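You operate a simulated robot arm through the tools that you are given. There is no shell and no other tool. Be economical: measure what you need, move in short steps, check, and stop when the job is done.

The job below is to be done with a simulated robot arm. You get a single attempt, and the scene is never put back.

## Task
Flush the drip line into the drip tray with the white dial off.
Fine: dial off first; pump on, flush valve open for a few seconds and shut; then pump off and drip valve shut.

Only the result counts: the job must be done as asked and must still hold three seconds after the hand-in. Knocking over, shifting, dropping, spilling or breaking anything else fails it.

## Robot
A 7-joint arm with a two-finger parallel gripper, fixed in place. Base frame: the origin is at the foot of the arm, x ahead of it, y to its left, z up. Units: mm, rad, N and s.
With the tool pointing down near the work surface it reaches from about 100 to 860 mm from the base axis. Its first joint turns from -2.007 to 2.007 rad. Payload 3.91 kg.
The tool frame sits at the grasp point between the pads (the TCP): z along the fingers, y along the line on which they close. The tips reach 30 mm beyond it. The gripper opens to 110 mm. The fingers are 20 mm wide and 10 mm thick; the gripper's body (48 by 112 mm) begins 55 mm behind the TCP.
Orientation is that of the tool frame in the base frame, as a unit quaternion [x, y, z, w]. With the fingers straight down and closing along the base's y, the tool's x points along the base's -x, its y along +y and its z along -z.

## Interface
- The arm moves only by the tool play_rows. Its argument "series" is text: rows parted by semicolons, each of 7 numbers parted by spaces: the finger opening in mm, from 0 to 110, then the shift along the tool's x, y, z in units of 100 mm (1.0 is 100 mm), then the turn, a rotation vector about the tool's x, y, z in units of 60 degrees (1.0 is 60 degrees). In form: jaw dx dy dz ax ay az; .... A call has 1 to 10 rows; each row is the pose to reach, as a shift and turn from the pose commanded when the call began, along the tool's axes at that moment. A call with a number of a shift or a turn outside -1 to 1 is refused whole. A row lasts 0.2 s, in which the tool goes at most 50 mm and 0.15 rad; a call with a longer step from one row to the next is refused whole, and so is a gripper value outside its range. Where a pose cannot be reached the arm comes as near as it can. A force on the tool above 40 N (or 10 N above the force at the start of the call, whichever is more), or a blocked arm, ends the call early, and 0.2 s more pass. Each finger travels about 153 mm/s and halts on what it meets, pressing with about 40 N; the grip force reading is that of the motor and also rises with nothing between the fingers. The clock runs only during rows and for 0.2 s after the last one: add rows that repeat a pose to give the fingers time. The reply holds the time, the measured pose of the TCP, the force on the tool along the base axes, the opening and the grip force, in the units named above and with some noise, with the torque about the TCP (base axes, N m) and any sound that the robot's microphone picked up, and new pictures: "pictures" is both (left out), scene, wrist or none.
- Cameras (640 x 400 px; columns grow to the right, rows downward): "scene" is fixed at [48.8, 500.8, 1193.5]; the picture's right is [-0.63, -0.78, 0.00], its down [-0.32, 0.26, -0.91] and it looks along [0.71, -0.57, -0.41] (base axes); focal length 341 px, centre (320, 200). "wrist" rides on the gripper at [72, 17, -103] in the tool frame; the picture's right is [-0.23, 0.97, 0.00], its down [-0.76, -0.18, -0.62] and it looks along [-0.61, -0.14, 0.78] (tool axes); focal length 222 px, centre (320, 200). There is no depth. A picture from a camera that has moved, and an enlarged one, comes with that camera's place and axes in the base frame and with its lens.
- lift_body(by): slides the trunk up (or, below 0, down) by that many mm; the arm rides with it, the base frame stays. It gives what a move gives, with no picture.
- inspect(camera, box): a new picture of the part [left, top, right, bottom] of that camera's present view, enlarged. It takes no simulated time.
- hand_in(): hands the job in; it is judged then, once.

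Go step by step. Nothing tells you positions but the pictures and the camera data: compare them with the known pose of the tool, close in by small moves and look again before you grip or let go. The budget is 120 turns and 200 pictures, counting those below and the enlarged ones. Unless the task says otherwise, let go and move clear before handing in, and close with one line.

The tools are called after ">>>" by a JSON object that holds its "name" and its "arguments". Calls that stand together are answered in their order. play_rows: Moves the arm, as the interface text tells. Its arguments: {"type":"object","properties":{"series":{"type":"string"},"pictures":{"type":"string","enum":["both","scene","wrist","none"]}},"required":["series"]} The other tools are called the same way: lift_body (by) slides the trunk up or down; inspect (camera, box) takes an enlarged picture of a part of a camera's view; hand_in () hands the job in.

At the start:

```text
clock: 0.0
position: [663.4, -63.8, 868.3]
ee_rot: [0.001, 1.0, 0.0, 0.0]
wrist_force: [-0.5, 0.3, -0.2]
torque: [-0.02, 0.03, 0.0]
grip_width: 109.9
grip_force: 0.1
trunk travel left (down, up): [-550.0, 440.0]
```

scene: 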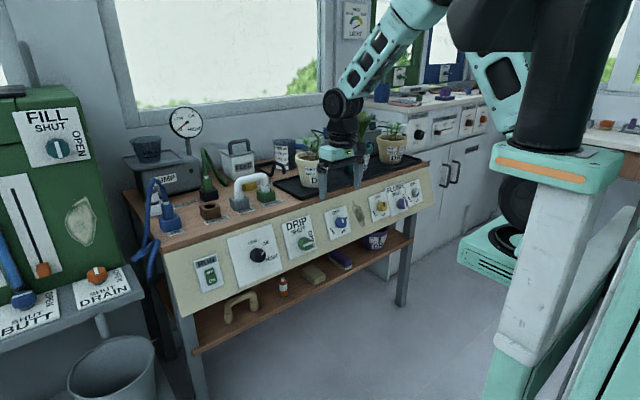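
wrist: 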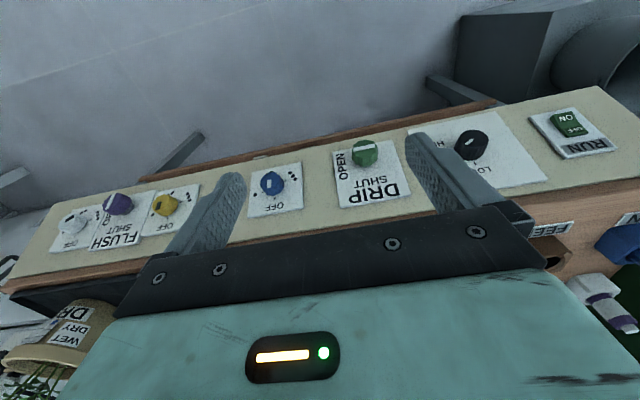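

I see a workbench with a sloped control panel: RUN switch, black dial, DRIP valve, blue dial, yellow dial, FLUSH valve and white dial. I'll enlarge the views before moving.

>>> {"name": "inspect", "arguments": {"camera": "scene", "box": [180, 170, 440, 310]}}

>>> {"name": "inspect", "arguments": {"camera": "wrist", "box": [20, 120, 340, 300]}}

>>> {"name": "inspect", "arguments": {"camera": "scene", "box": [100, 90, 300, 240]}}

>>> {"name": "inspect", "arguments": {"camera": "wrist", "box": [320, 80, 640, 260]}}

```text
2.46 times, centred on (310, 240) of scene
camera zoom: at [48.8, 500.8, 1193.5], right [-0.63, -0.78, 0.0], down [-0.32, 0.26, -0.91], along [0.71, -0.57, -0.41], focal length 838 px, centre (345, 102)
```

zoom: 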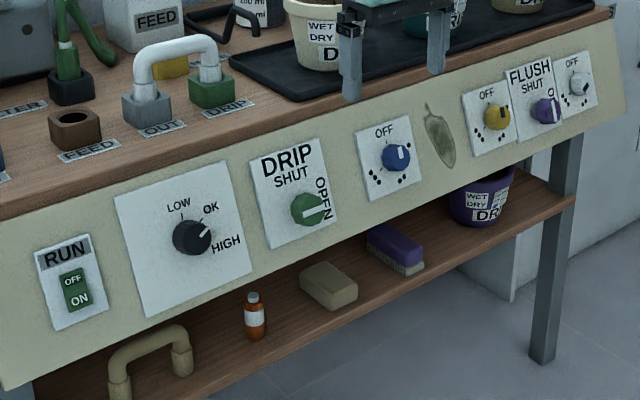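

```text
2.00 times, centred on (180, 210) of wrist
camera zoom: at [591.4, -48.0, 972.3], right [0.23, 0.97, 0.0], down [0.76, -0.18, 0.62], along [0.61, -0.14, -0.78], focal length 444 px, centre (600, 180)
```

zoom: 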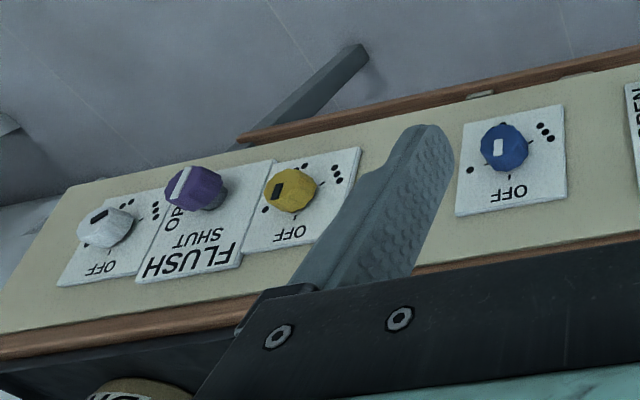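

```text
2.67 times, centred on (200, 165) of scene
camera zoom: at [48.8, 500.8, 1193.5], right [-0.63, -0.78, 0.0], down [-0.32, 0.26, -0.91], along [0.71, -0.57, -0.41], focal length 908 px, centre (640, 293)
```

zoom: 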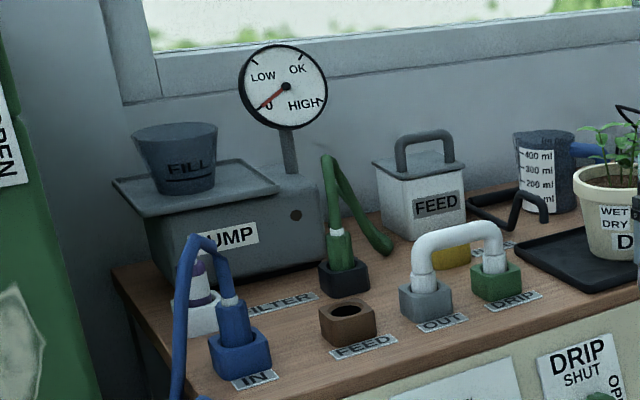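

```text
2.00 times, centred on (480, 170) of wrist
camera zoom: at [591.4, -48.0, 972.3], right [0.23, 0.97, 0.0], down [0.76, -0.18, 0.62], along [0.61, -0.14, -0.78], focal length 444 px, centre (0, 260)
```

zoom: 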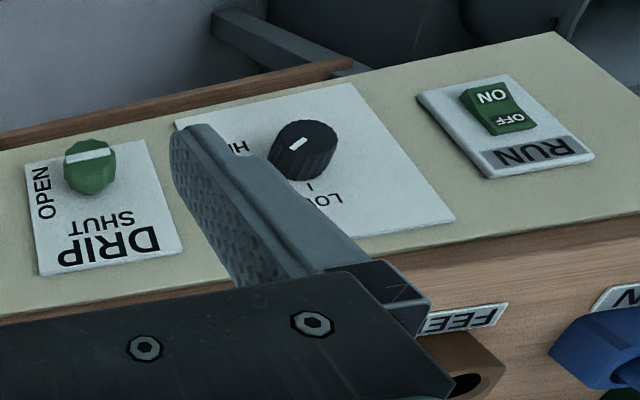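

The panel slopes about 23° from vertical and faces the arm, with knob spacing of about 95 mm. I'll tilt the tool to face the panel and look again from there.

>>> {"name": "play_rows", "arguments": {"series": "60 0.2 0 0 0 -0.14 0; 60 0.4 0 0 0 -0.28 0; 60 0.6 0 0 0 -0.42 0; 60 0.8 0 0 0 -0.56 0; 60 1 0 0 0 -0.7 0; 60 1 0 0 0 -0.84 0; 60 1 0 0 0 -0.98 0; 60 1 0 0 0 -1 0; 60 1 0 0 0 -1 0"}}

```text
clock: 2.0
position: [661.3, -20.6, 878.1]
ee_rot: [0.0, 0.866, 0.0, 0.5]
wrist_force: [0.2, -0.9, -0.8]
torque: [-0.01, -0.03, -0.02]
grip_width: 59.8
grip_force: 0.1
out of reach, approached as far as the arm can: row 4, 5, 6, 7, 8, 9
trunk travel left (down, up): [-550.0, 440.0]
camera wrist: at [536.4, -5.2, 866.2], right [0.11, 0.97, 0.2], down [-0.16, -0.18, 0.97], along [0.98, -0.14, 0.14], focal length 222 px, centre (320, 200)
```

scene: 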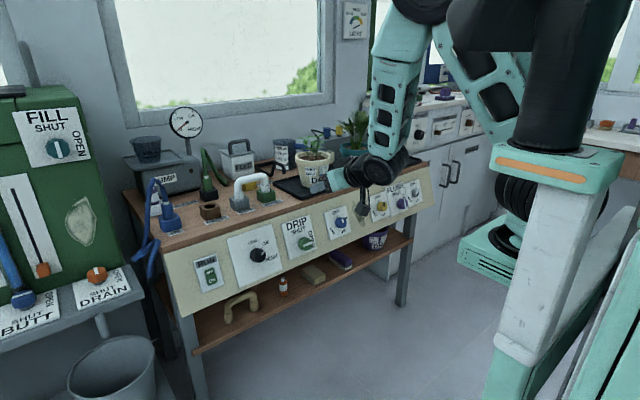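
wrist: 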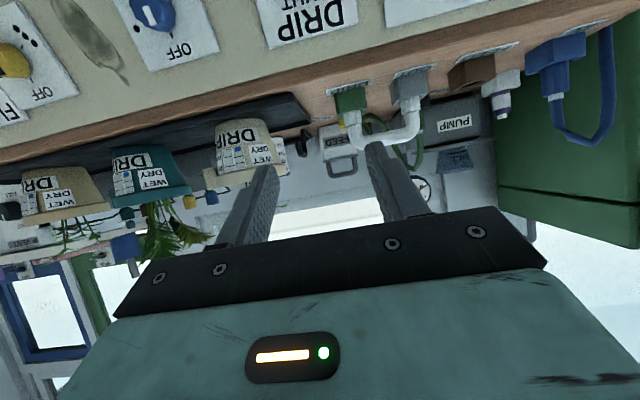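

The tool faces the panel now but sits too high. I'll lower the trunk to bring the controls into view.

>>> {"name": "lift_body", "arguments": {"by": -180}}

>>> {"name": "play_rows", "arguments": {"series": "60 0 0 0 0 0 0"}}

```text
clock: 4.0
position: [660.3, -20.5, 698.3]
ee_rot: [0.0, 0.866, 0.0, 0.5]
wrist_force: [0.0, 0.1, 0.4]
torque: [-0.03, -0.03, 0.02]
grip_width: 59.9
grip_force: 0.0
trunk travel left (down, up): [-370.0, 620.0]
```

```text
clock: 4.4
position: [661.9, -20.5, 696.9]
ee_rot: [0.0, 0.866, 0.0, 0.5]
wrist_force: [-0.3, 0.9, 0.4]
torque: [-0.02, 0.02, -0.02]
grip_width: 60.2
grip_force: 0.0
trunk travel left (down, up): [-370.0, 620.0]
camera wrist: at [536.3, -5.2, 686.4], right [0.11, 0.97, 0.2], down [-0.16, -0.18, 0.97], along [0.98, -0.14, 0.13], focal length 222 px, centre (320, 200)
```

scene: 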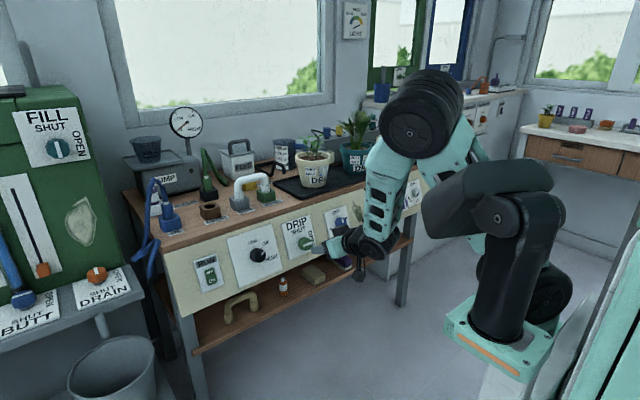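
wrist: 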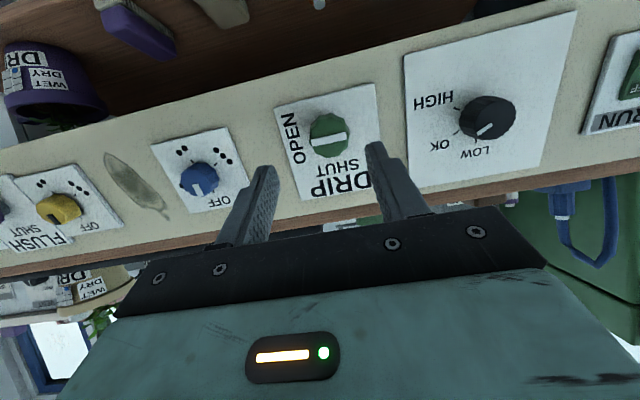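

>>> {"name": "inspect", "arguments": {"camera": "wrist", "box": [260, 60, 580, 220]}}

>>> {"name": "inspect", "arguments": {"camera": "wrist", "box": [0, 100, 280, 270]}}

```text
2.00 times, centred on (420, 140) of wrist
camera zoom: at [536.3, -5.2, 686.4], right [0.11, 0.97, 0.2], down [-0.16, -0.18, 0.97], along [0.98, -0.14, 0.13], focal length 444 px, centre (120, 320)
```

zoom: 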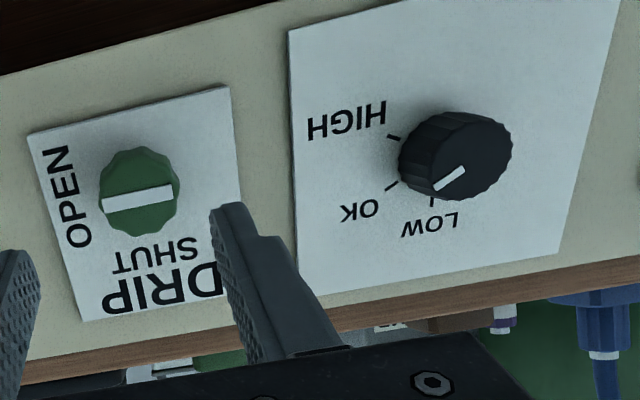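

```text
2.29 times, centred on (140, 185) of wrist
camera zoom: at [536.3, -5.2, 686.4], right [0.11, 0.97, 0.2], down [-0.16, -0.18, 0.97], along [0.98, -0.14, 0.13], focal length 508 px, centre (731, 234)
```

zoom: 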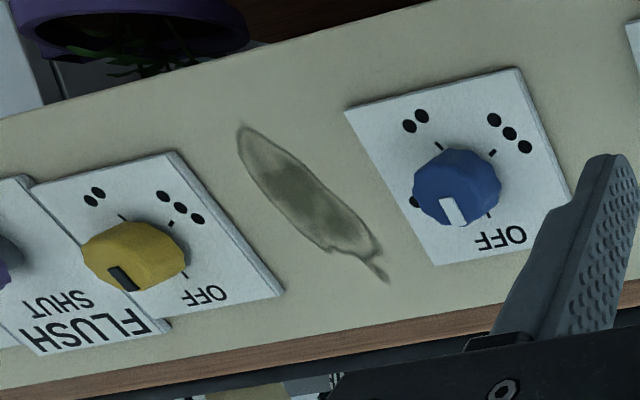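

The black dial is at OK, DRIP is open and the pump is still off. I'll slide right along the panel toward the white dial.

>>> {"name": "play_rows", "arguments": {"series": "60 0 -0.4 0 0 0 0; 60 0 -0.8 0 0 0 0; 60 0 -1 0 0 0 0", "pictures": "none"}}

>>> {"name": "play_rows", "arguments": {"series": "60 0 -0.4 0 0 0 0; 60 0 -0.8 0 0 0 0; 60 0 -1 0 0 0 0", "pictures": "none"}}

>>> {"name": "play_rows", "arguments": {"series": "60 0 -0.4 0 0 0 0; 60 0 -0.8 0 0 0 0; 60 0 -1 0 0 0 0"}}

```text
clock: 5.2
position: [680.5, -123.3, 698.7]
ee_rot: [0.001, 0.866, -0.001, 0.5]
wrist_force: [-0.9, 0.3, 0.3]
torque: [0.03, 0.0, 0.02]
grip_width: 59.8
grip_force: 0.1
out of reach, approached as far as the arm can: row 1, 2, 3
trunk travel left (down, up): [-370.0, 620.0]
```

```text
clock: 6.0
position: [679.4, -220.8, 698.0]
ee_rot: [-0.001, 0.866, 0.001, 0.5]
wrist_force: [-0.6, -0.7, -1.0]
torque: [0.02, 0.02, 0.05]
grip_width: 60.0
grip_force: 0.2
trunk travel left (down, up): [-370.0, 620.0]
```

```text
clock: 6.8
position: [678.3, -322.2, 699.7]
ee_rot: [-0.001, 0.866, 0.0, 0.5]
wrist_force: [-0.6, 0.5, 0.0]
torque: [0.02, -0.03, 0.01]
grip_width: 59.8
grip_force: 0.1
trunk travel left (down, up): [-370.0, 620.0]
camera wrist: at [552.7, -306.4, 687.0], right [0.11, 0.97, 0.2], down [-0.16, -0.18, 0.97], along [0.98, -0.14, 0.13], focal length 222 px, centre (320, 200)
```

scene: 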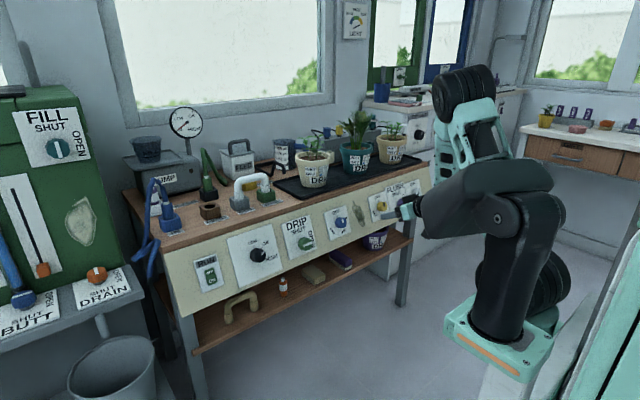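
wrist: 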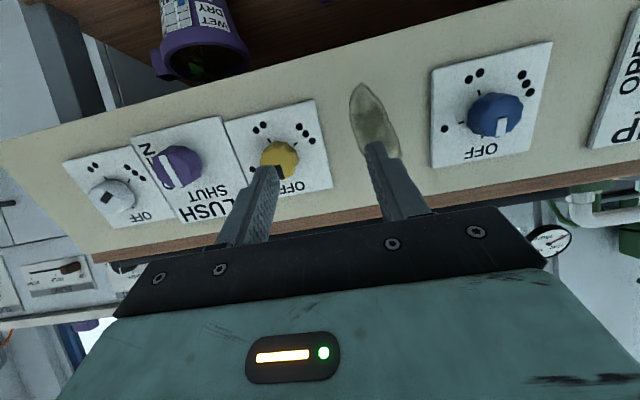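

>>> {"name": "play_rows", "arguments": {"series": "60 0 -0.4 0 0 0 0; 60 0 -0.8 0 0 0 0; 60 0 -1 0 0 0 0", "pictures": "none"}}

>>> {"name": "play_rows", "arguments": {"series": "60 0 -0.4 0 0 0 0; 60 0 -0.8 0 0 0 0; 60 0 -1 0 0 0 0", "pictures": "wrist"}}

>>> {"name": "inspect", "arguments": {"camera": "wrist", "box": [60, 40, 380, 240]}}

```text
clock: 7.6
position: [679.9, -421.8, 700.2]
ee_rot: [-0.001, 0.866, 0.001, 0.5]
wrist_force: [-0.3, 0.1, -0.4]
torque: [-0.01, -0.02, -0.02]
grip_width: 59.9
grip_force: 0.0
trunk travel left (down, up): [-370.0, 620.0]
```

```text
clock: 8.4
position: [681.0, -521.7, 697.5]
ee_rot: [0.0, 0.866, 0.0, 0.5]
wrist_force: [0.4, 0.1, 0.4]
torque: [0.0, 0.0, -0.03]
grip_width: 60.2
grip_force: 0.1
trunk travel left (down, up): [-370.0, 620.0]
camera wrist: at [555.5, -506.8, 686.5], right [0.11, 0.97, 0.2], down [-0.16, -0.18, 0.97], along [0.98, -0.14, 0.13], focal length 222 px, centre (320, 200)
```

wrist: 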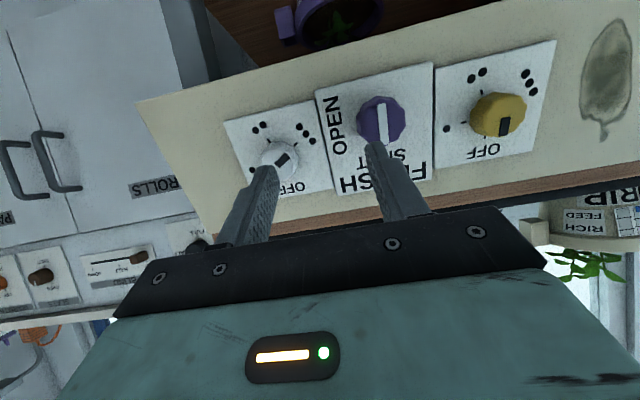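

```text
2.00 times, centred on (220, 140) of wrist
camera zoom: at [555.5, -506.8, 686.5], right [0.11, 0.97, 0.2], down [-0.16, -0.18, 0.97], along [0.98, -0.14, 0.13], focal length 444 px, centre (520, 320)
```

zoom: 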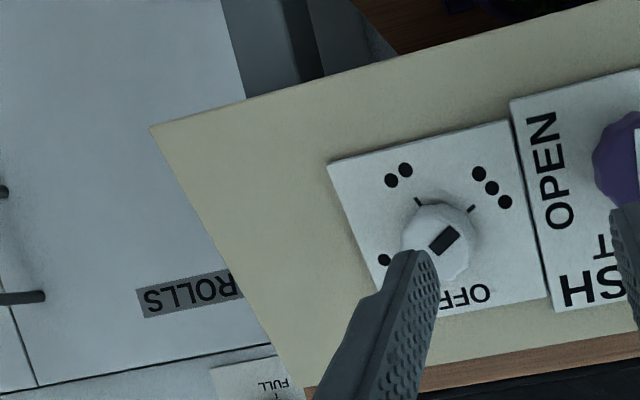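

>>> {"name": "play_rows", "arguments": {"series": "80 0 -0.34 0 0 -0.11 0; 80 0 -0.34 0.15 0 -0.11 0; 80 0 -0.34 0.15 0 -0.11 0", "pictures": "wrist"}}

>>> {"name": "inspect", "arguments": {"camera": "wrist", "box": [220, 80, 420, 205]}}

```text
clock: 9.2
position: [693.3, -554.8, 690.2]
ee_rot: [0.0, 0.836, 0.0, 0.549]
wrist_force: [0.0, 0.0, -0.1]
torque: [0.01, 0.01, 0.0]
grip_width: 80.0
grip_force: 0.1
trunk travel left (down, up): [-370.0, 620.0]
camera wrist: at [570.3, -538.6, 664.4], right [0.09, 0.97, 0.21], down [-0.27, -0.18, 0.95], along [0.96, -0.14, 0.25], focal length 222 px, centre (320, 200)
```

wrist: 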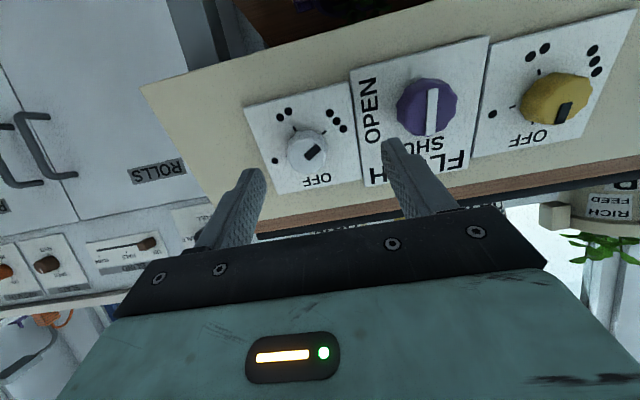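

```text
3.20 times, centred on (320, 142) of wrist
camera zoom: at [570.3, -538.6, 664.4], right [0.09, 0.97, 0.21], down [-0.27, -0.18, 0.95], along [0.96, -0.14, 0.25], focal length 711 px, centre (320, 384)
```

zoom: 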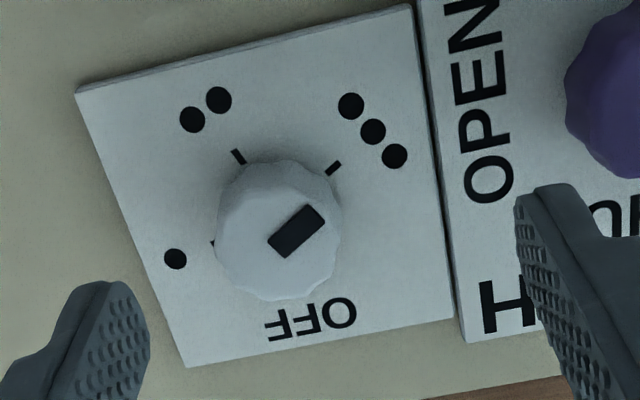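

The white dial points to three dots, and OFF is at the top. Its face is near (768, -569, 671) and the knob is about 38 mm across and 19 mm deep. I'll line up, pre-rotate by +45° and look.

>>> {"name": "play_rows", "arguments": {"series": "60 -0.12 -0.14 0.05 0 0 0.14; 60 -0.12 -0.14 0.1 0 0 0.28; 60 -0.12 -0.14 0.2 0 0 0.42; 60 -0.12 -0.14 0.25 0 0 0.56; 60 -0.12 -0.14 0.25 0 0 0.7; 60 -0.12 -0.14 0.25 0 0 0.75; 60 -0.12 -0.14 0.25 0 0 0.75", "pictures": "both"}}

```text
clock: 10.8
position: [720.3, -568.5, 691.6]
ee_rot: [0.319, 0.772, 0.21, 0.507]
wrist_force: [-0.8, -0.9, 0.7]
torque: [0.03, -0.02, -0.03]
grip_width: 59.9
grip_force: 0.0
trunk travel left (down, up): [-370.0, 620.0]
camera wrist: at [610.3, -507.0, 696.8], right [0.34, 0.53, 0.78], down [-0.41, -0.66, 0.63], along [0.85, -0.53, -0.01], focal length 222 px, centre (320, 200)
```

scene: 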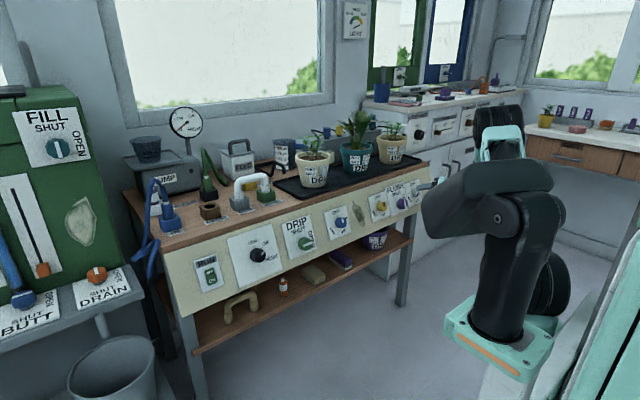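
wrist: 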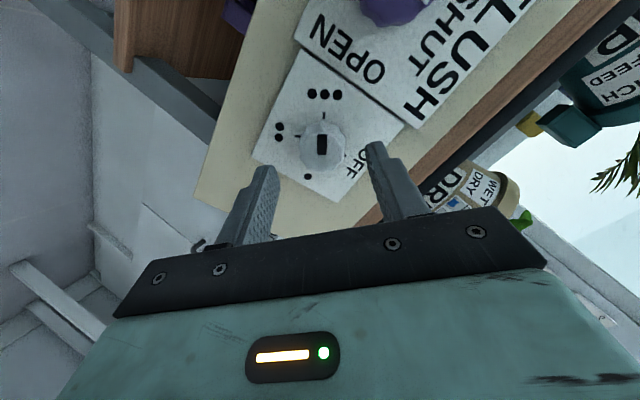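

Aligned. I'll advance over the knob and close.

>>> {"name": "play_rows", "arguments": {"series": "60 -0.02 0.01 0.12 0 0 0; 60 -0.02 0.01 0.24 0 0 0; 60 -0.02 0.01 0.34 0 0 0; 20 -0.02 0.01 0.34 0 0 0; 20 -0.02 0.01 0.34 0 0 0; 20 -0.02 0.01 0.34 0 0 0", "pictures": "wrist"}}

```text
clock: 12.2
position: [753.6, -568.8, 679.6]
ee_rot: [0.319, 0.772, 0.211, 0.508]
wrist_force: [-1.3, 6.0, 1.7]
torque: [0.28, -0.04, 0.76]
grip_width: 35.3
grip_force: 45.1
trunk travel left (down, up): [-370.0, 620.0]
camera wrist: at [643.0, -506.8, 684.3], right [0.34, 0.53, 0.78], down [-0.41, -0.67, 0.63], along [0.85, -0.53, -0.01], focal length 222 px, centre (320, 200)
```

wrist: 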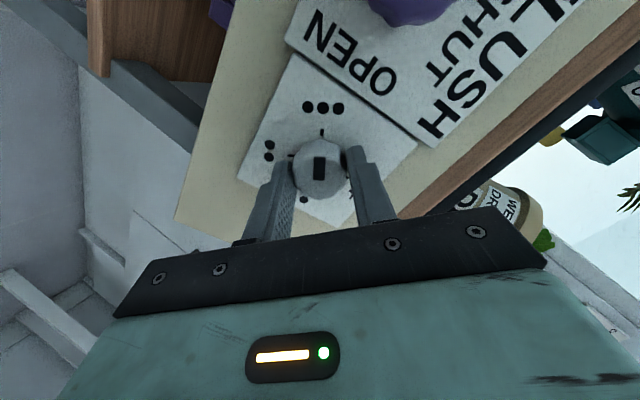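

Gripped cleanly. I'll turn it counterclockwise, from 3 toward 2, and watch the torque.

>>> {"name": "play_rows", "arguments": {"series": "20 0 0 0 0 0 -0.14; 20 0 0 0 0 0 -0.28; 20 0 0 0 0 0 -0.42; 20 0 0 0 0 0 -0.56; 20 0 0 0 0 0 -0.7; 20 0 0 0 0 0 -0.84; 20 0 0 0 0 0 -0.98; 20 0 0 0 0 0 -1", "pictures": "wrist"}}

```text
clock: 14.0
position: [753.2, -570.1, 679.4]
ee_rot: [-0.11, 0.829, -0.072, 0.544]
wrist_force: [2.3, 1.7, -7.1]
torque: [-0.1, 1.19, -0.31]
grip_width: 34.4
grip_force: 45.0
trunk travel left (down, up): [-370.0, 620.0]
camera wrist: at [628.5, -573.9, 652.6], right [-0.01, 1.0, -0.03], down [-0.26, 0.03, 0.97], along [0.97, 0.02, 0.26], focal length 222 px, centre (320, 200)
```

wrist: 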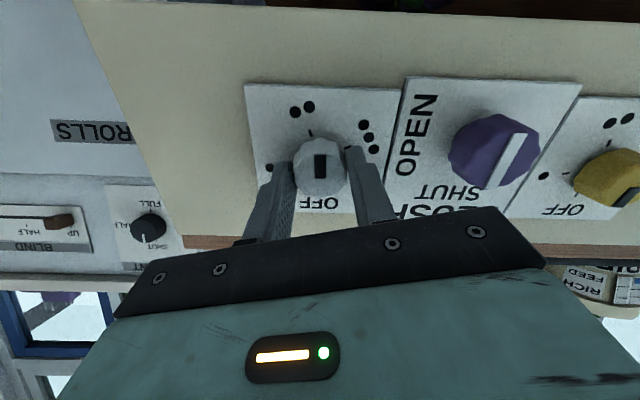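

The knob follows the gripper. I'll continue for another 60°.

>>> {"name": "play_rows", "arguments": {"series": "20 0 0 0 0 0 -0.14; 20 0 0 0 0 0 -0.28; 20 0 0 0 0 0 -0.42; 20 0 0 0 0 0 -0.56; 20 0 0 0 0 0 -0.7; 20 0 0 0 0 0 -0.84; 20 0 0 0 0 0 -0.98; 20 0 0 0 0 0 -1", "pictures": "wrist"}}

```text
clock: 15.8
position: [752.3, -570.5, 681.5]
ee_rot: [-0.509, 0.662, -0.336, 0.435]
wrist_force: [1.1, -6.7, -4.6]
torque: [-0.5, -0.51, -1.33]
grip_width: 34.8
grip_force: 45.5
trunk travel left (down, up): [-370.0, 620.0]
camera wrist: at [643.8, -637.2, 689.8], right [-0.35, 0.47, -0.81], down [-0.42, 0.69, 0.58], along [0.83, 0.55, -0.04], focal length 222 px, centre (320, 200)
```

wrist: 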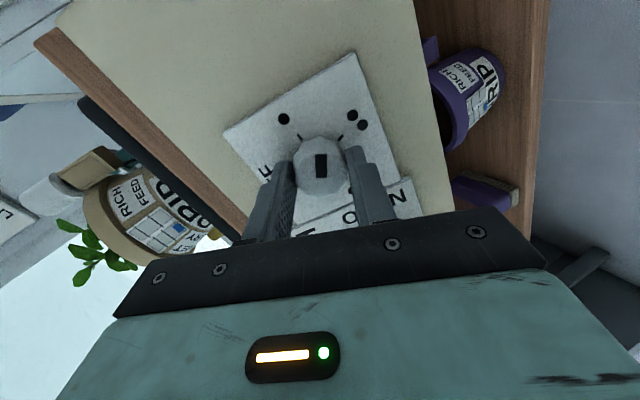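

>>> {"name": "play_rows", "arguments": {"series": "20 0 0 0 0 0 -0.14; 20 0 0 0 0 0 -0.28; 20 0 0 0 0 0 -0.42; 20 0 0 0 0 0 -0.56; 20 0 0 0 0 0 -0.7; 20 0 0 0 0 0 -0.7", "pictures": "both"}}

```text
clock: 17.2
position: [753.3, -569.4, 680.2]
ee_rot: [0.713, -0.436, 0.468, -0.286]
wrist_force: [-10.8, -1.6, 5.5]
torque: [-0.08, -0.78, -0.18]
grip_width: 35.0
grip_force: 44.3
trunk travel left (down, up): [-370.0, 620.0]
camera wrist: at [665.0, -643.3, 738.5], right [-0.39, -0.24, -0.89], down [-0.65, 0.76, 0.07], along [0.66, 0.6, -0.45], focal length 222 px, centre (320, 200)
```

scene: 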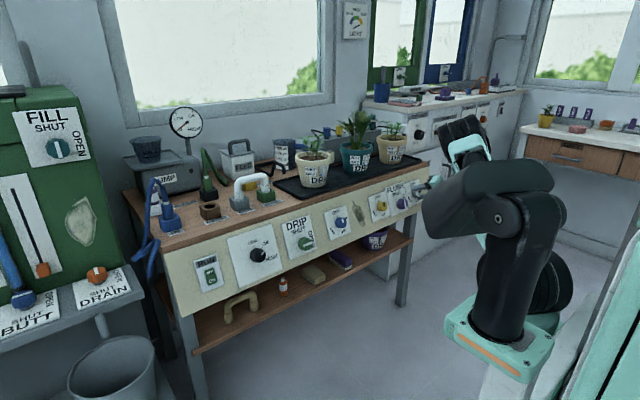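
wrist: 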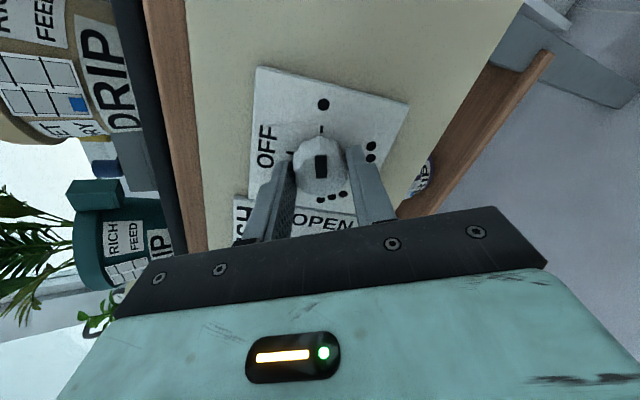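

Now it points at one dot. The arm still has range, so I'll continue toward OFF.

>>> {"name": "play_rows", "arguments": {"series": "20 0 0 0 0 0 -0.14; 20 0 0 0 0 0 -0.28; 20 0 0 0 0 0 -0.42; 20 0 0 0 0 0 -0.56; 20 0 0 0 0 0 -0.7; 20 0 0 0 0 0 -0.7", "pictures": "both"}}

```text
clock: 18.6
position: [753.6, -570.1, 680.6]
ee_rot: [0.822, -0.151, 0.54, -0.1]
wrist_force: [-4.9, -0.9, 10.9]
torque: [-0.02, -0.63, -0.08]
grip_width: 34.4
grip_force: 45.5
trunk travel left (down, up): [-370.0, 620.0]
camera wrist: at [682.7, -612.7, 778.3], right [-0.22, -0.83, -0.51], down [-0.83, 0.44, -0.35], along [0.51, 0.35, -0.78], focal length 222 px, centre (320, 200)
```

scene: 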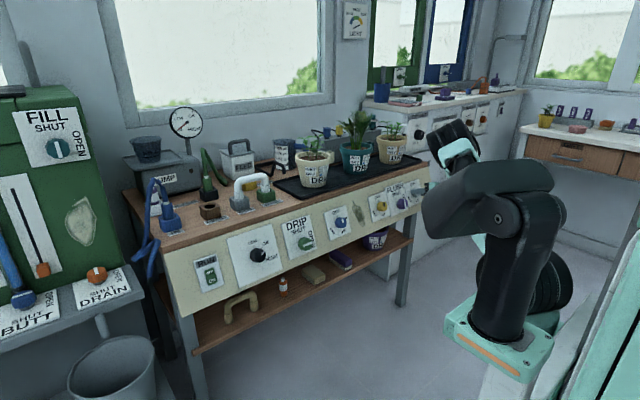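
wrist: 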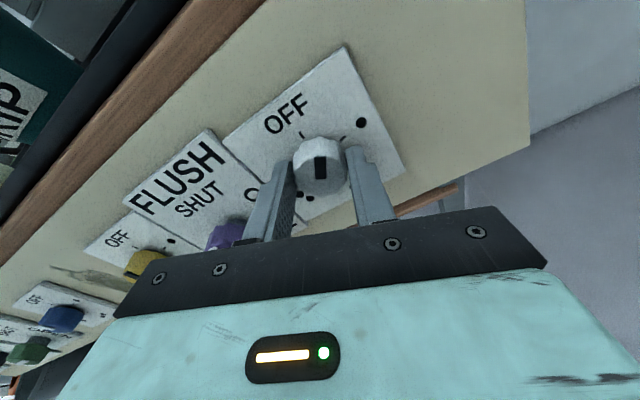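

>>> {"name": "play_rows", "arguments": {"series": "20 0 0 0 0 0 -0.14; 20 0 0 0 0 0 -0.28; 20 0 0 0 0 0 -0.42; 20 0 0 0 0 0 -0.56; 20 0 0 0 0 0 -0.66; 20 0 0 0 0 0 -0.66", "pictures": "wrist"}}

>>> {"name": "inspect", "arguments": {"camera": "wrist", "box": [220, 80, 420, 205]}}

```text
clock: 20.0
position: [751.8, -570.4, 679.7]
ee_rot: [0.825, 0.136, 0.541, 0.088]
wrist_force: [-1.8, -1.3, 5.7]
torque: [0.45, -0.03, -0.34]
grip_width: 34.9
grip_force: 45.5
trunk travel left (down, up): [-370.0, 620.0]
camera wrist: at [686.8, -564.6, 788.2], right [0.04, -1.0, 0.09], down [-0.88, -0.08, -0.47], along [0.47, -0.06, -0.88], focal length 222 px, centre (320, 200)
```

wrist: 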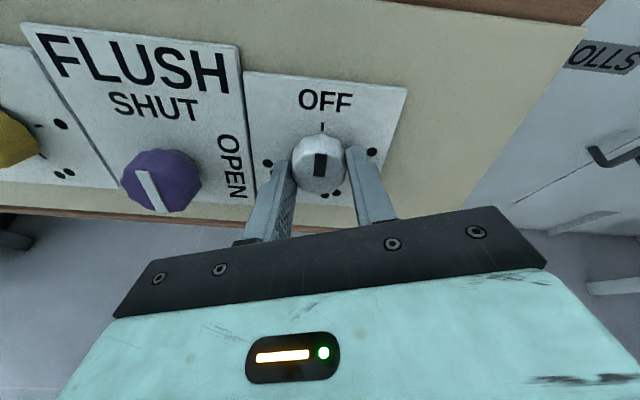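

```text
3.20 times, centred on (320, 142) of wrist
camera zoom: at [686.8, -564.6, 788.2], right [0.04, -1.0, 0.09], down [-0.88, -0.08, -0.47], along [0.47, -0.06, -0.88], focal length 711 px, centre (320, 384)
```

zoom: 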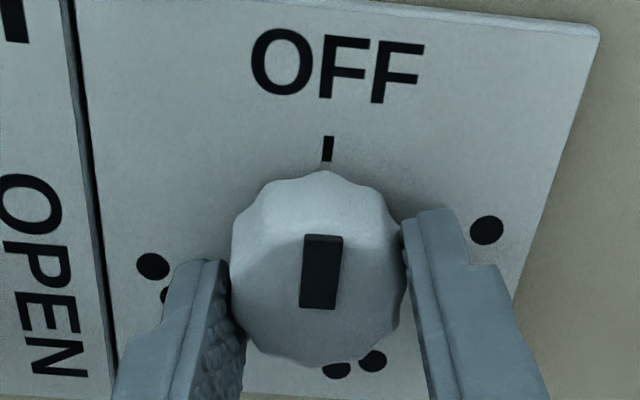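

The dial points at OFF. I'll let go, back off and check it.

>>> {"name": "play_rows", "arguments": {"series": "60 0 0 0 0 0 0; 60 0 0 0 0 0 0; 60 0 0 -0.2 0 0 0; 60 0 0 -0.45 0 0 0; 60 0 0 -0.6 0 0 0", "pictures": "wrist"}}

>>> {"name": "inspect", "arguments": {"camera": "wrist", "box": [120, 40, 440, 240]}}

```text
clock: 21.2
position: [697.3, -569.3, 705.4]
ee_rot: [0.825, 0.135, 0.542, 0.088]
wrist_force: [-0.1, 0.2, 0.4]
torque: [-0.02, 0.02, 0.01]
grip_width: 59.9
grip_force: 0.1
trunk travel left (down, up): [-370.0, 620.0]
camera wrist: at [631.5, -563.2, 813.7], right [0.04, -1.0, 0.09], down [-0.88, -0.08, -0.47], along [0.47, -0.06, -0.88], focal length 222 px, centre (320, 200)
```

wrist: 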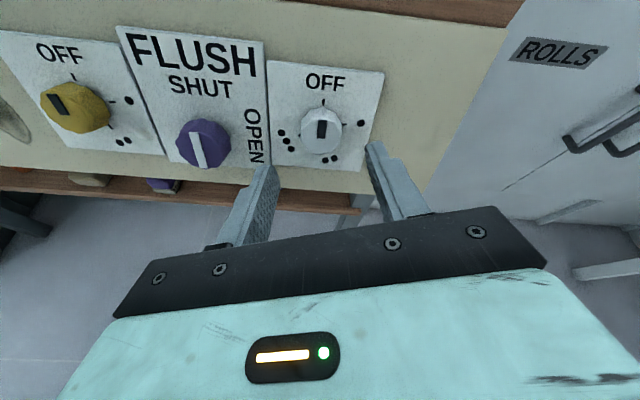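

```text
2.00 times, centred on (280, 140) of wrist
camera zoom: at [631.5, -563.2, 813.7], right [0.04, -1.0, 0.09], down [-0.88, -0.08, -0.47], along [0.47, -0.06, -0.88], focal length 444 px, centre (400, 320)
```

zoom: 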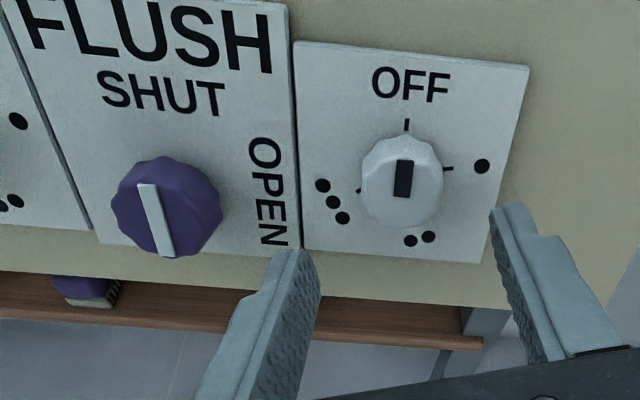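

White is at OFF and FLUSH is shut. Next I'll square up the tool and travel left toward the RUN switch.

>>> {"name": "play_rows", "arguments": {"series": "40 0 0 0 0 0 0.14; 40 0 0 0 0 0 0.28; 40 0 0 0 0 0 0.31; 40 0 0 0 0 0 0.31", "pictures": "none"}}

>>> {"name": "play_rows", "arguments": {"series": "40 0 -0.4 0 0 0 0; 40 0 -0.8 0 0 0 0; 40 0 -1 0 0 0 0", "pictures": "wrist"}}

```text
clock: 22.2
position: [697.8, -567.9, 703.9]
ee_rot: [0.836, 0.0, 0.549, 0.0]
wrist_force: [0.1, -0.7, 0.0]
torque: [-0.02, -0.01, 0.0]
grip_width: 39.9
grip_force: 0.1
trunk travel left (down, up): [-370.0, 620.0]
```

```text
clock: 23.0
position: [696.9, -468.9, 704.3]
ee_rot: [0.836, 0.0, 0.548, -0.001]
wrist_force: [-0.3, -0.1, 0.1]
torque: [0.01, -0.02, -0.02]
grip_width: 40.1
grip_force: 0.0
trunk travel left (down, up): [-370.0, 620.0]
camera wrist: at [630.1, -486.8, 811.4], right [-0.09, -0.97, -0.21], down [-0.87, 0.18, -0.45], along [0.48, 0.14, -0.87], focal length 222 px, centre (320, 200)
```

wrist: 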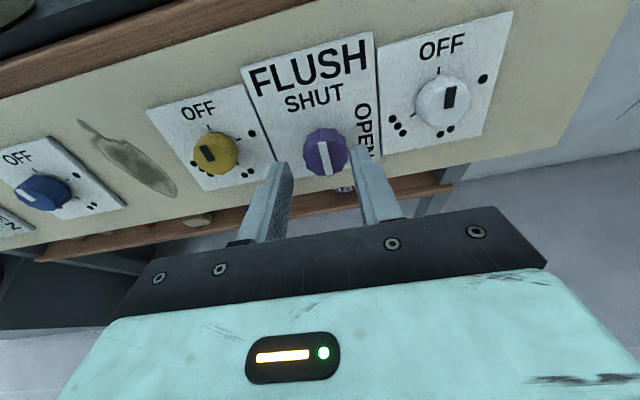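

>>> {"name": "play_rows", "arguments": {"series": "40 0 -0.4 0 0 0 0; 40 0 -0.8 0 0 0 0; 40 0 -1 0 0 0 0", "pictures": "none"}}

>>> {"name": "play_rows", "arguments": {"series": "40 0 -0.4 0 0 0 0; 40 0 -0.8 0 0 0 0; 40 0 -1 0 0 0 0", "pictures": "none"}}

>>> {"name": "play_rows", "arguments": {"series": "40 0 -0.4 0 0 0 0; 40 0 -0.8 0 0 0 0; 40 0 -1 0 0 0 0", "pictures": "none"}}

>>> {"name": "play_rows", "arguments": {"series": "40 0 -0.4 0 0 0 0; 40 0 -0.8 0 0 0 0; 40 0 -1 0 0 0 0", "pictures": "both"}}

```text
clock: 23.8
position: [694.8, -367.6, 703.9]
ee_rot: [0.836, 0.001, 0.549, -0.001]
wrist_force: [0.1, -0.7, -0.3]
torque: [0.02, -0.01, -0.01]
grip_width: 40.3
grip_force: 0.0
trunk travel left (down, up): [-370.0, 620.0]
```

```text
clock: 24.6
position: [698.5, -268.6, 704.0]
ee_rot: [0.836, 0.0, 0.549, 0.0]
wrist_force: [0.2, 0.8, 0.3]
torque: [0.01, 0.0, 0.0]
grip_width: 40.2
grip_force: 0.0
trunk travel left (down, up): [-370.0, 620.0]
```

```text
clock: 25.4
position: [697.1, -168.3, 703.4]
ee_rot: [0.836, 0.0, 0.549, 0.0]
wrist_force: [0.2, 1.0, -0.5]
torque: [0.01, -0.03, -0.02]
grip_width: 40.0
grip_force: 0.0
trunk travel left (down, up): [-370.0, 620.0]
```

```text
clock: 26.2
position: [695.9, -68.7, 704.3]
ee_rot: [0.836, -0.001, 0.548, 0.0]
wrist_force: [0.2, 0.8, 0.2]
torque: [-0.04, -0.02, -0.01]
grip_width: 39.8
grip_force: 0.0
trunk travel left (down, up): [-370.0, 620.0]
camera wrist: at [630.1, -88.1, 811.1], right [-0.09, -0.97, -0.21], down [-0.87, 0.18, -0.45], along [0.48, 0.14, -0.87], focal length 222 px, centre (320, 200)
```

scene: 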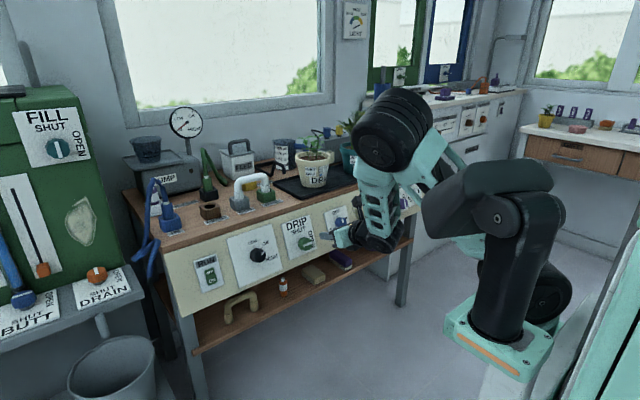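
wrist: 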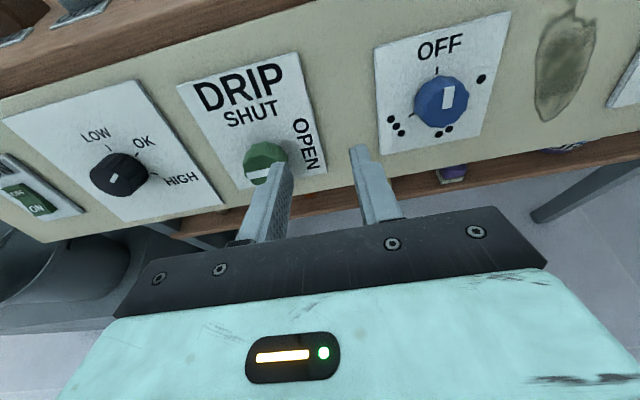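

>>> {"name": "play_rows", "arguments": {"series": "40 0 -0.4 0 0 0 0; 40 0 -0.8 0 0 0 0; 40 0 -1 0 0 0 0", "pictures": "none"}}

>>> {"name": "play_rows", "arguments": {"series": "40 0 -0.4 0 0 0 0; 40 0 -0.8 0 0 0 0; 40 0 -1 0 0 0 0", "pictures": "wrist"}}

>>> {"name": "play_rows", "arguments": {"series": "0 0 -0.4 0 0 0 0; 0 0 -0.8 0 0 0 0; 0 0 -1 0 0 0 0", "pictures": "none"}}

>>> {"name": "play_rows", "arguments": {"series": "0 0 -0.4 0 0 0 0; 0 0 -0.4 0 0 0 0", "pictures": "both"}}

```text
clock: 27.0
position: [696.5, 28.9, 703.3]
ee_rot: [0.836, 0.0, 0.549, 0.0]
wrist_force: [-0.2, 0.1, -0.2]
torque: [-0.03, 0.05, 0.02]
grip_width: 40.1
grip_force: 0.1
trunk travel left (down, up): [-370.0, 620.0]
```

```text
clock: 28.0
position: [710.6, 100.3, 703.2]
ee_rot: [0.836, -0.027, 0.547, 0.018]
wrist_force: [0.3, 0.3, 0.4]
torque: [-0.04, 0.0, -0.03]
grip_width: 40.1
grip_force: 0.1
trunk travel left (down, up): [-370.0, 620.0]
stopped in row 3: the arm was blocked; the commanded pose is now the measured one
camera wrist: at [643.9, 85.9, 810.7], right [-0.15, -0.97, -0.21], down [-0.86, 0.23, -0.45], along [0.48, 0.11, -0.87], focal length 222 px, centre (320, 200)
```

wrist: 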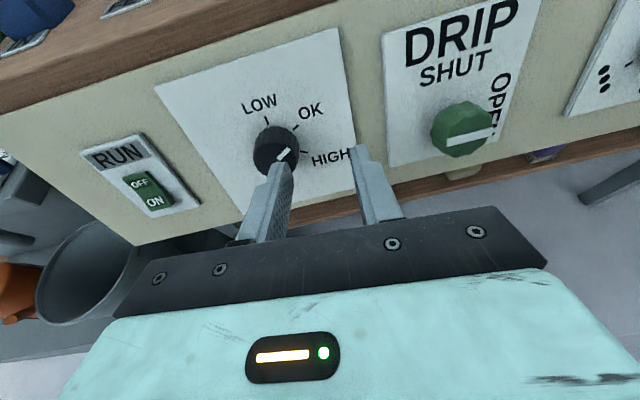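

```text
clock: 28.8
position: [720.0, 194.4, 705.7]
ee_rot: [0.836, -0.031, 0.548, 0.02]
wrist_force: [0.1, 0.9, 0.7]
torque: [-0.01, 0.0, 0.02]
grip_width: 0.2
grip_force: 37.4
trunk travel left (down, up): [-370.0, 620.0]
```

```text
clock: 29.4
position: [720.9, 235.6, 704.3]
ee_rot: [0.836, -0.028, 0.547, 0.02]
wrist_force: [-0.2, -0.2, 0.7]
torque: [0.04, -0.03, 0.01]
grip_width: 0.0
grip_force: 37.8
trunk travel left (down, up): [-370.0, 620.0]
camera wrist: at [654.5, 222.5, 810.9], right [-0.16, -0.97, -0.21], down [-0.86, 0.24, -0.45], along [0.48, 0.11, -0.87], focal length 222 px, centre (320, 200)
```

scene: 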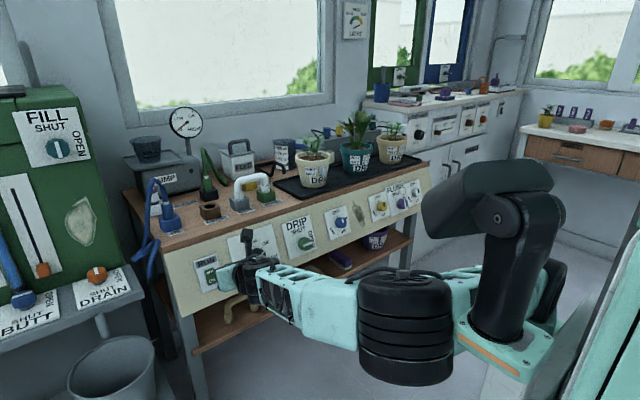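
wrist: 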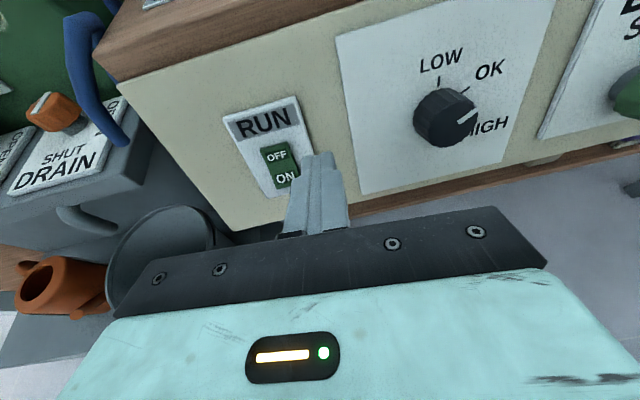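

>>> {"name": "inspect", "arguments": {"camera": "wrist", "box": [380, 30, 540, 170]}}

>>> {"name": "inspect", "arguments": {"camera": "wrist", "box": [200, 80, 360, 220]}}

>>> {"name": "inspect", "arguments": {"camera": "scene", "box": [160, 220, 320, 330]}}

```text
2.86 times, centred on (460, 100) of wrist
camera zoom: at [654.5, 222.5, 810.9], right [-0.16, -0.97, -0.21], down [-0.86, 0.24, -0.45], along [0.48, 0.11, -0.87], focal length 635 px, centre (-80, 486)
```

zoom: 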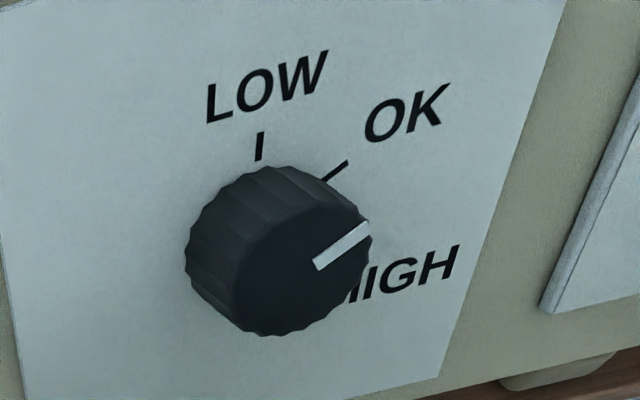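

```text
2.86 times, centred on (280, 150) of wrist
camera zoom: at [654.5, 222.5, 810.9], right [-0.16, -0.97, -0.21], down [-0.86, 0.24, -0.45], along [0.48, 0.11, -0.87], focal length 635 px, centre (434, 343)
```

zoom: 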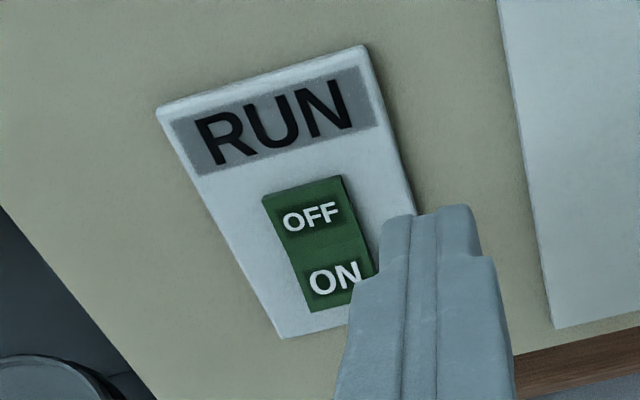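

```text
3.64 times, centred on (240, 275) of scene
camera zoom: at [48.8, 500.8, 1193.5], right [-0.63, -0.78, 0.0], down [-0.32, 0.26, -0.91], along [0.71, -0.57, -0.41], focal length 1239 px, centre (611, -73)
```

zoom: 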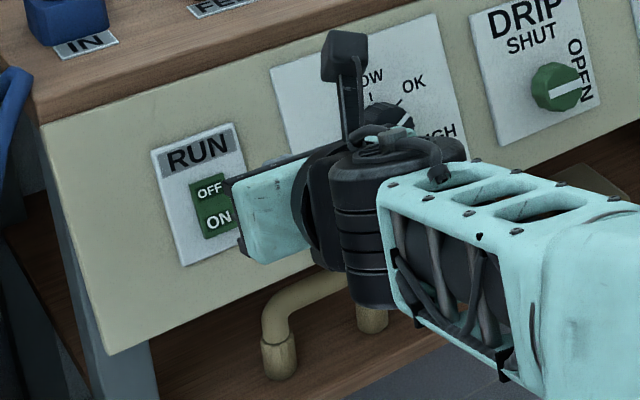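

The black dial still reads OK and the rocker's ON half is near (776, 272, 645). I'll bring the closed fingertips in front of it.

>>> {"name": "play_rows", "arguments": {"series": "0 -0.1 -0.3 0 0 0 0; 0 -0.354 -0.398 0 0 0 0; 0 -0.354 -0.398 0.22 0 0 0; 0 -0.354 -0.398 0.22 0 0 0", "pictures": "both"}}

>>> {"name": "inspect", "arguments": {"camera": "wrist", "box": [220, 80, 420, 220]}}

>>> {"name": "inspect", "arguments": {"camera": "scene", "box": [160, 220, 320, 330]}}

```text
clock: 30.4
position: [725.4, 280.4, 661.7]
ee_rot: [0.836, -0.024, 0.548, 0.017]
wrist_force: [-0.5, 0.1, -0.5]
torque: [-0.03, 0.01, 0.02]
grip_width: 0.0
grip_force: 37.8
trunk travel left (down, up): [-370.0, 620.0]
camera wrist: at [659.3, 266.7, 769.2], right [-0.15, -0.97, -0.21], down [-0.86, 0.23, -0.45], along [0.48, 0.11, -0.87], focal length 222 px, centre (320, 200)
```

scene: 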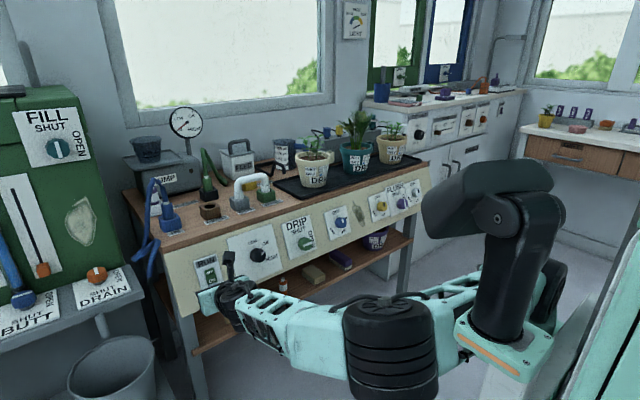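
wrist: 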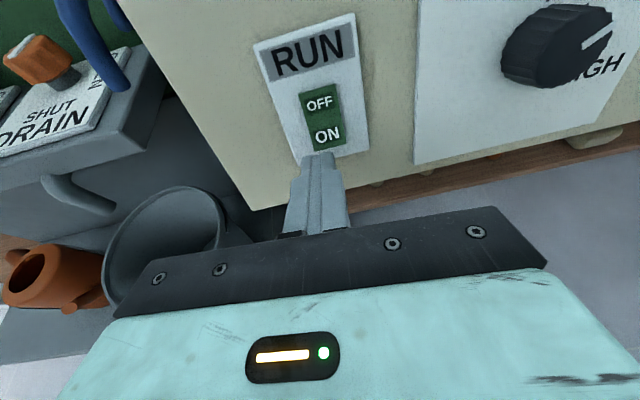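

```text
2.86 times, centred on (320, 150) of wrist
camera zoom: at [659.3, 266.7, 769.2], right [-0.15, -0.97, -0.21], down [-0.86, 0.23, -0.45], along [0.48, 0.11, -0.87], focal length 635 px, centre (320, 343)
```

zoom: 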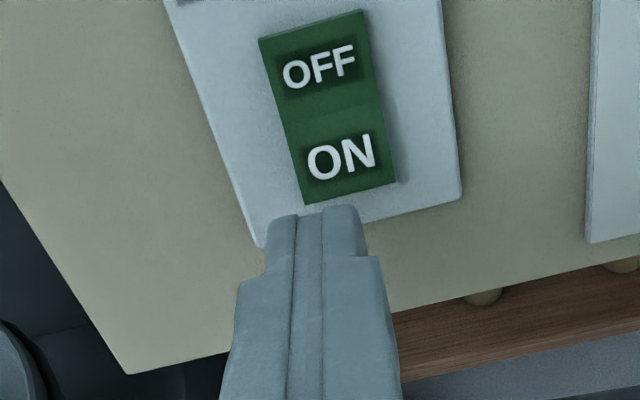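

```text
3.64 times, centred on (240, 275) of scene
camera zoom: at [48.8, 500.8, 1193.5], right [-0.63, -0.78, 0.0], down [-0.32, 0.26, -0.91], along [0.71, -0.57, -0.41], focal length 1239 px, centre (611, -73)
```

zoom: 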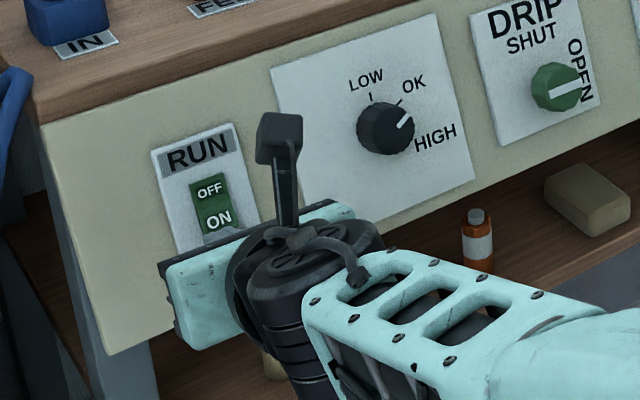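

I'm slightly low and left, so I'll shift 6 mm up and 5 mm right and press gently.

>>> {"name": "play_rows", "arguments": {"series": "0 0.06 0.05 0 0 0 0; 0 0.06 0.05 0.12 0 0 0; 0 0.06 0.05 0.2 0 0 0; 0 0.06 0.05 0.24 0 0 0; 0 0.06 0.05 0.27 0 0 0; 0 0.06 0.05 0.3 0 0 0; 0 0.06 0.05 0.33 0 0 0", "pictures": "both"}}

>>> {"name": "inspect", "arguments": {"camera": "wrist", "box": [220, 60, 420, 200]}}

>>> {"name": "inspect", "arguments": {"camera": "scene", "box": [140, 90, 240, 170]}}

```text
clock: 31.3
position: [744.8, 274.8, 658.5]
ee_rot: [0.836, -0.023, 0.548, 0.017]
wrist_force: [-20.4, -3.9, 9.1]
torque: [-0.01, -0.22, -0.02]
grip_width: 0.3
grip_force: 37.6
trunk travel left (down, up): [-370.0, 620.0]
stopped in row 4: the force on the tool passed its limit at 49 N (the readings are from after the stop); the commanded pose is now the measured one
camera wrist: at [678.1, 261.1, 766.2], right [-0.15, -0.97, -0.21], down [-0.86, 0.23, -0.45], along [0.48, 0.11, -0.87], focal length 222 px, centre (320, 200)
```

scene: 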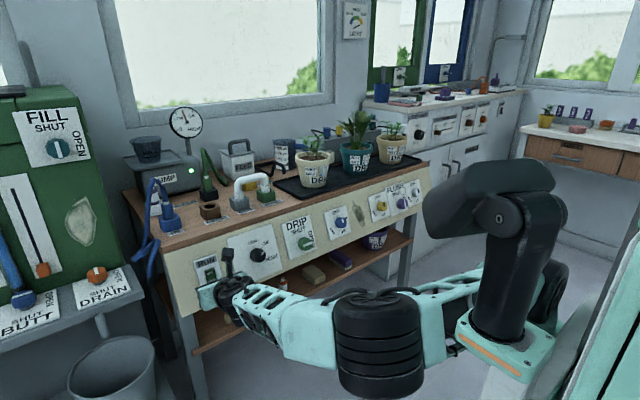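
wrist: 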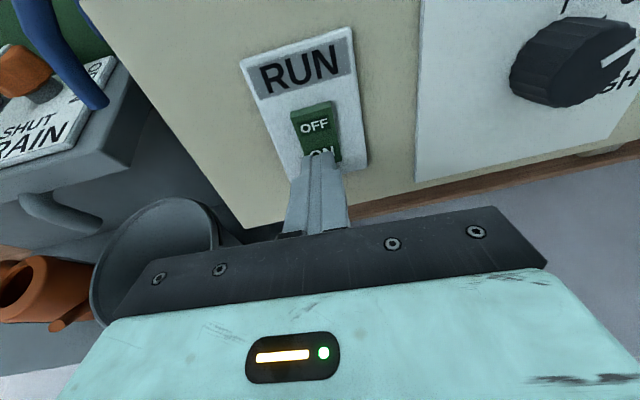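

```text
2.86 times, centred on (320, 130) of wrist
camera zoom: at [678.1, 261.1, 766.2], right [-0.15, -0.97, -0.21], down [-0.86, 0.23, -0.45], along [0.48, 0.11, -0.87], focal length 635 px, centre (320, 400)
```

zoom: 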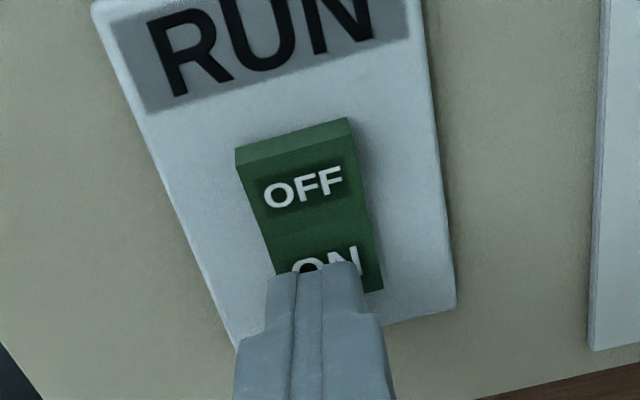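

```text
5.00 times, centred on (190, 130) of scene
camera zoom: at [48.8, 500.8, 1193.5], right [-0.63, -0.78, 0.0], down [-0.32, 0.26, -0.91], along [0.71, -0.57, -0.41], focal length 1703 px, centre (970, 550)
```

zoom: 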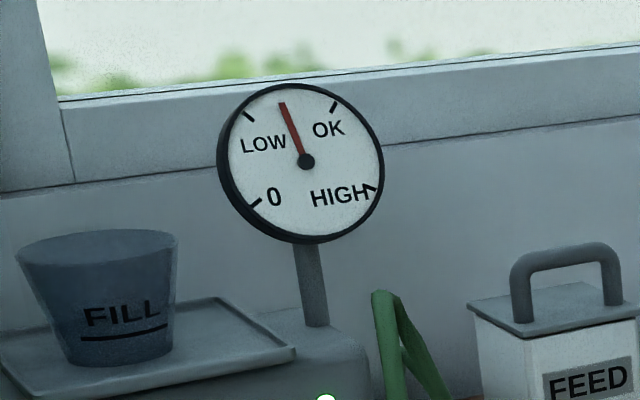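

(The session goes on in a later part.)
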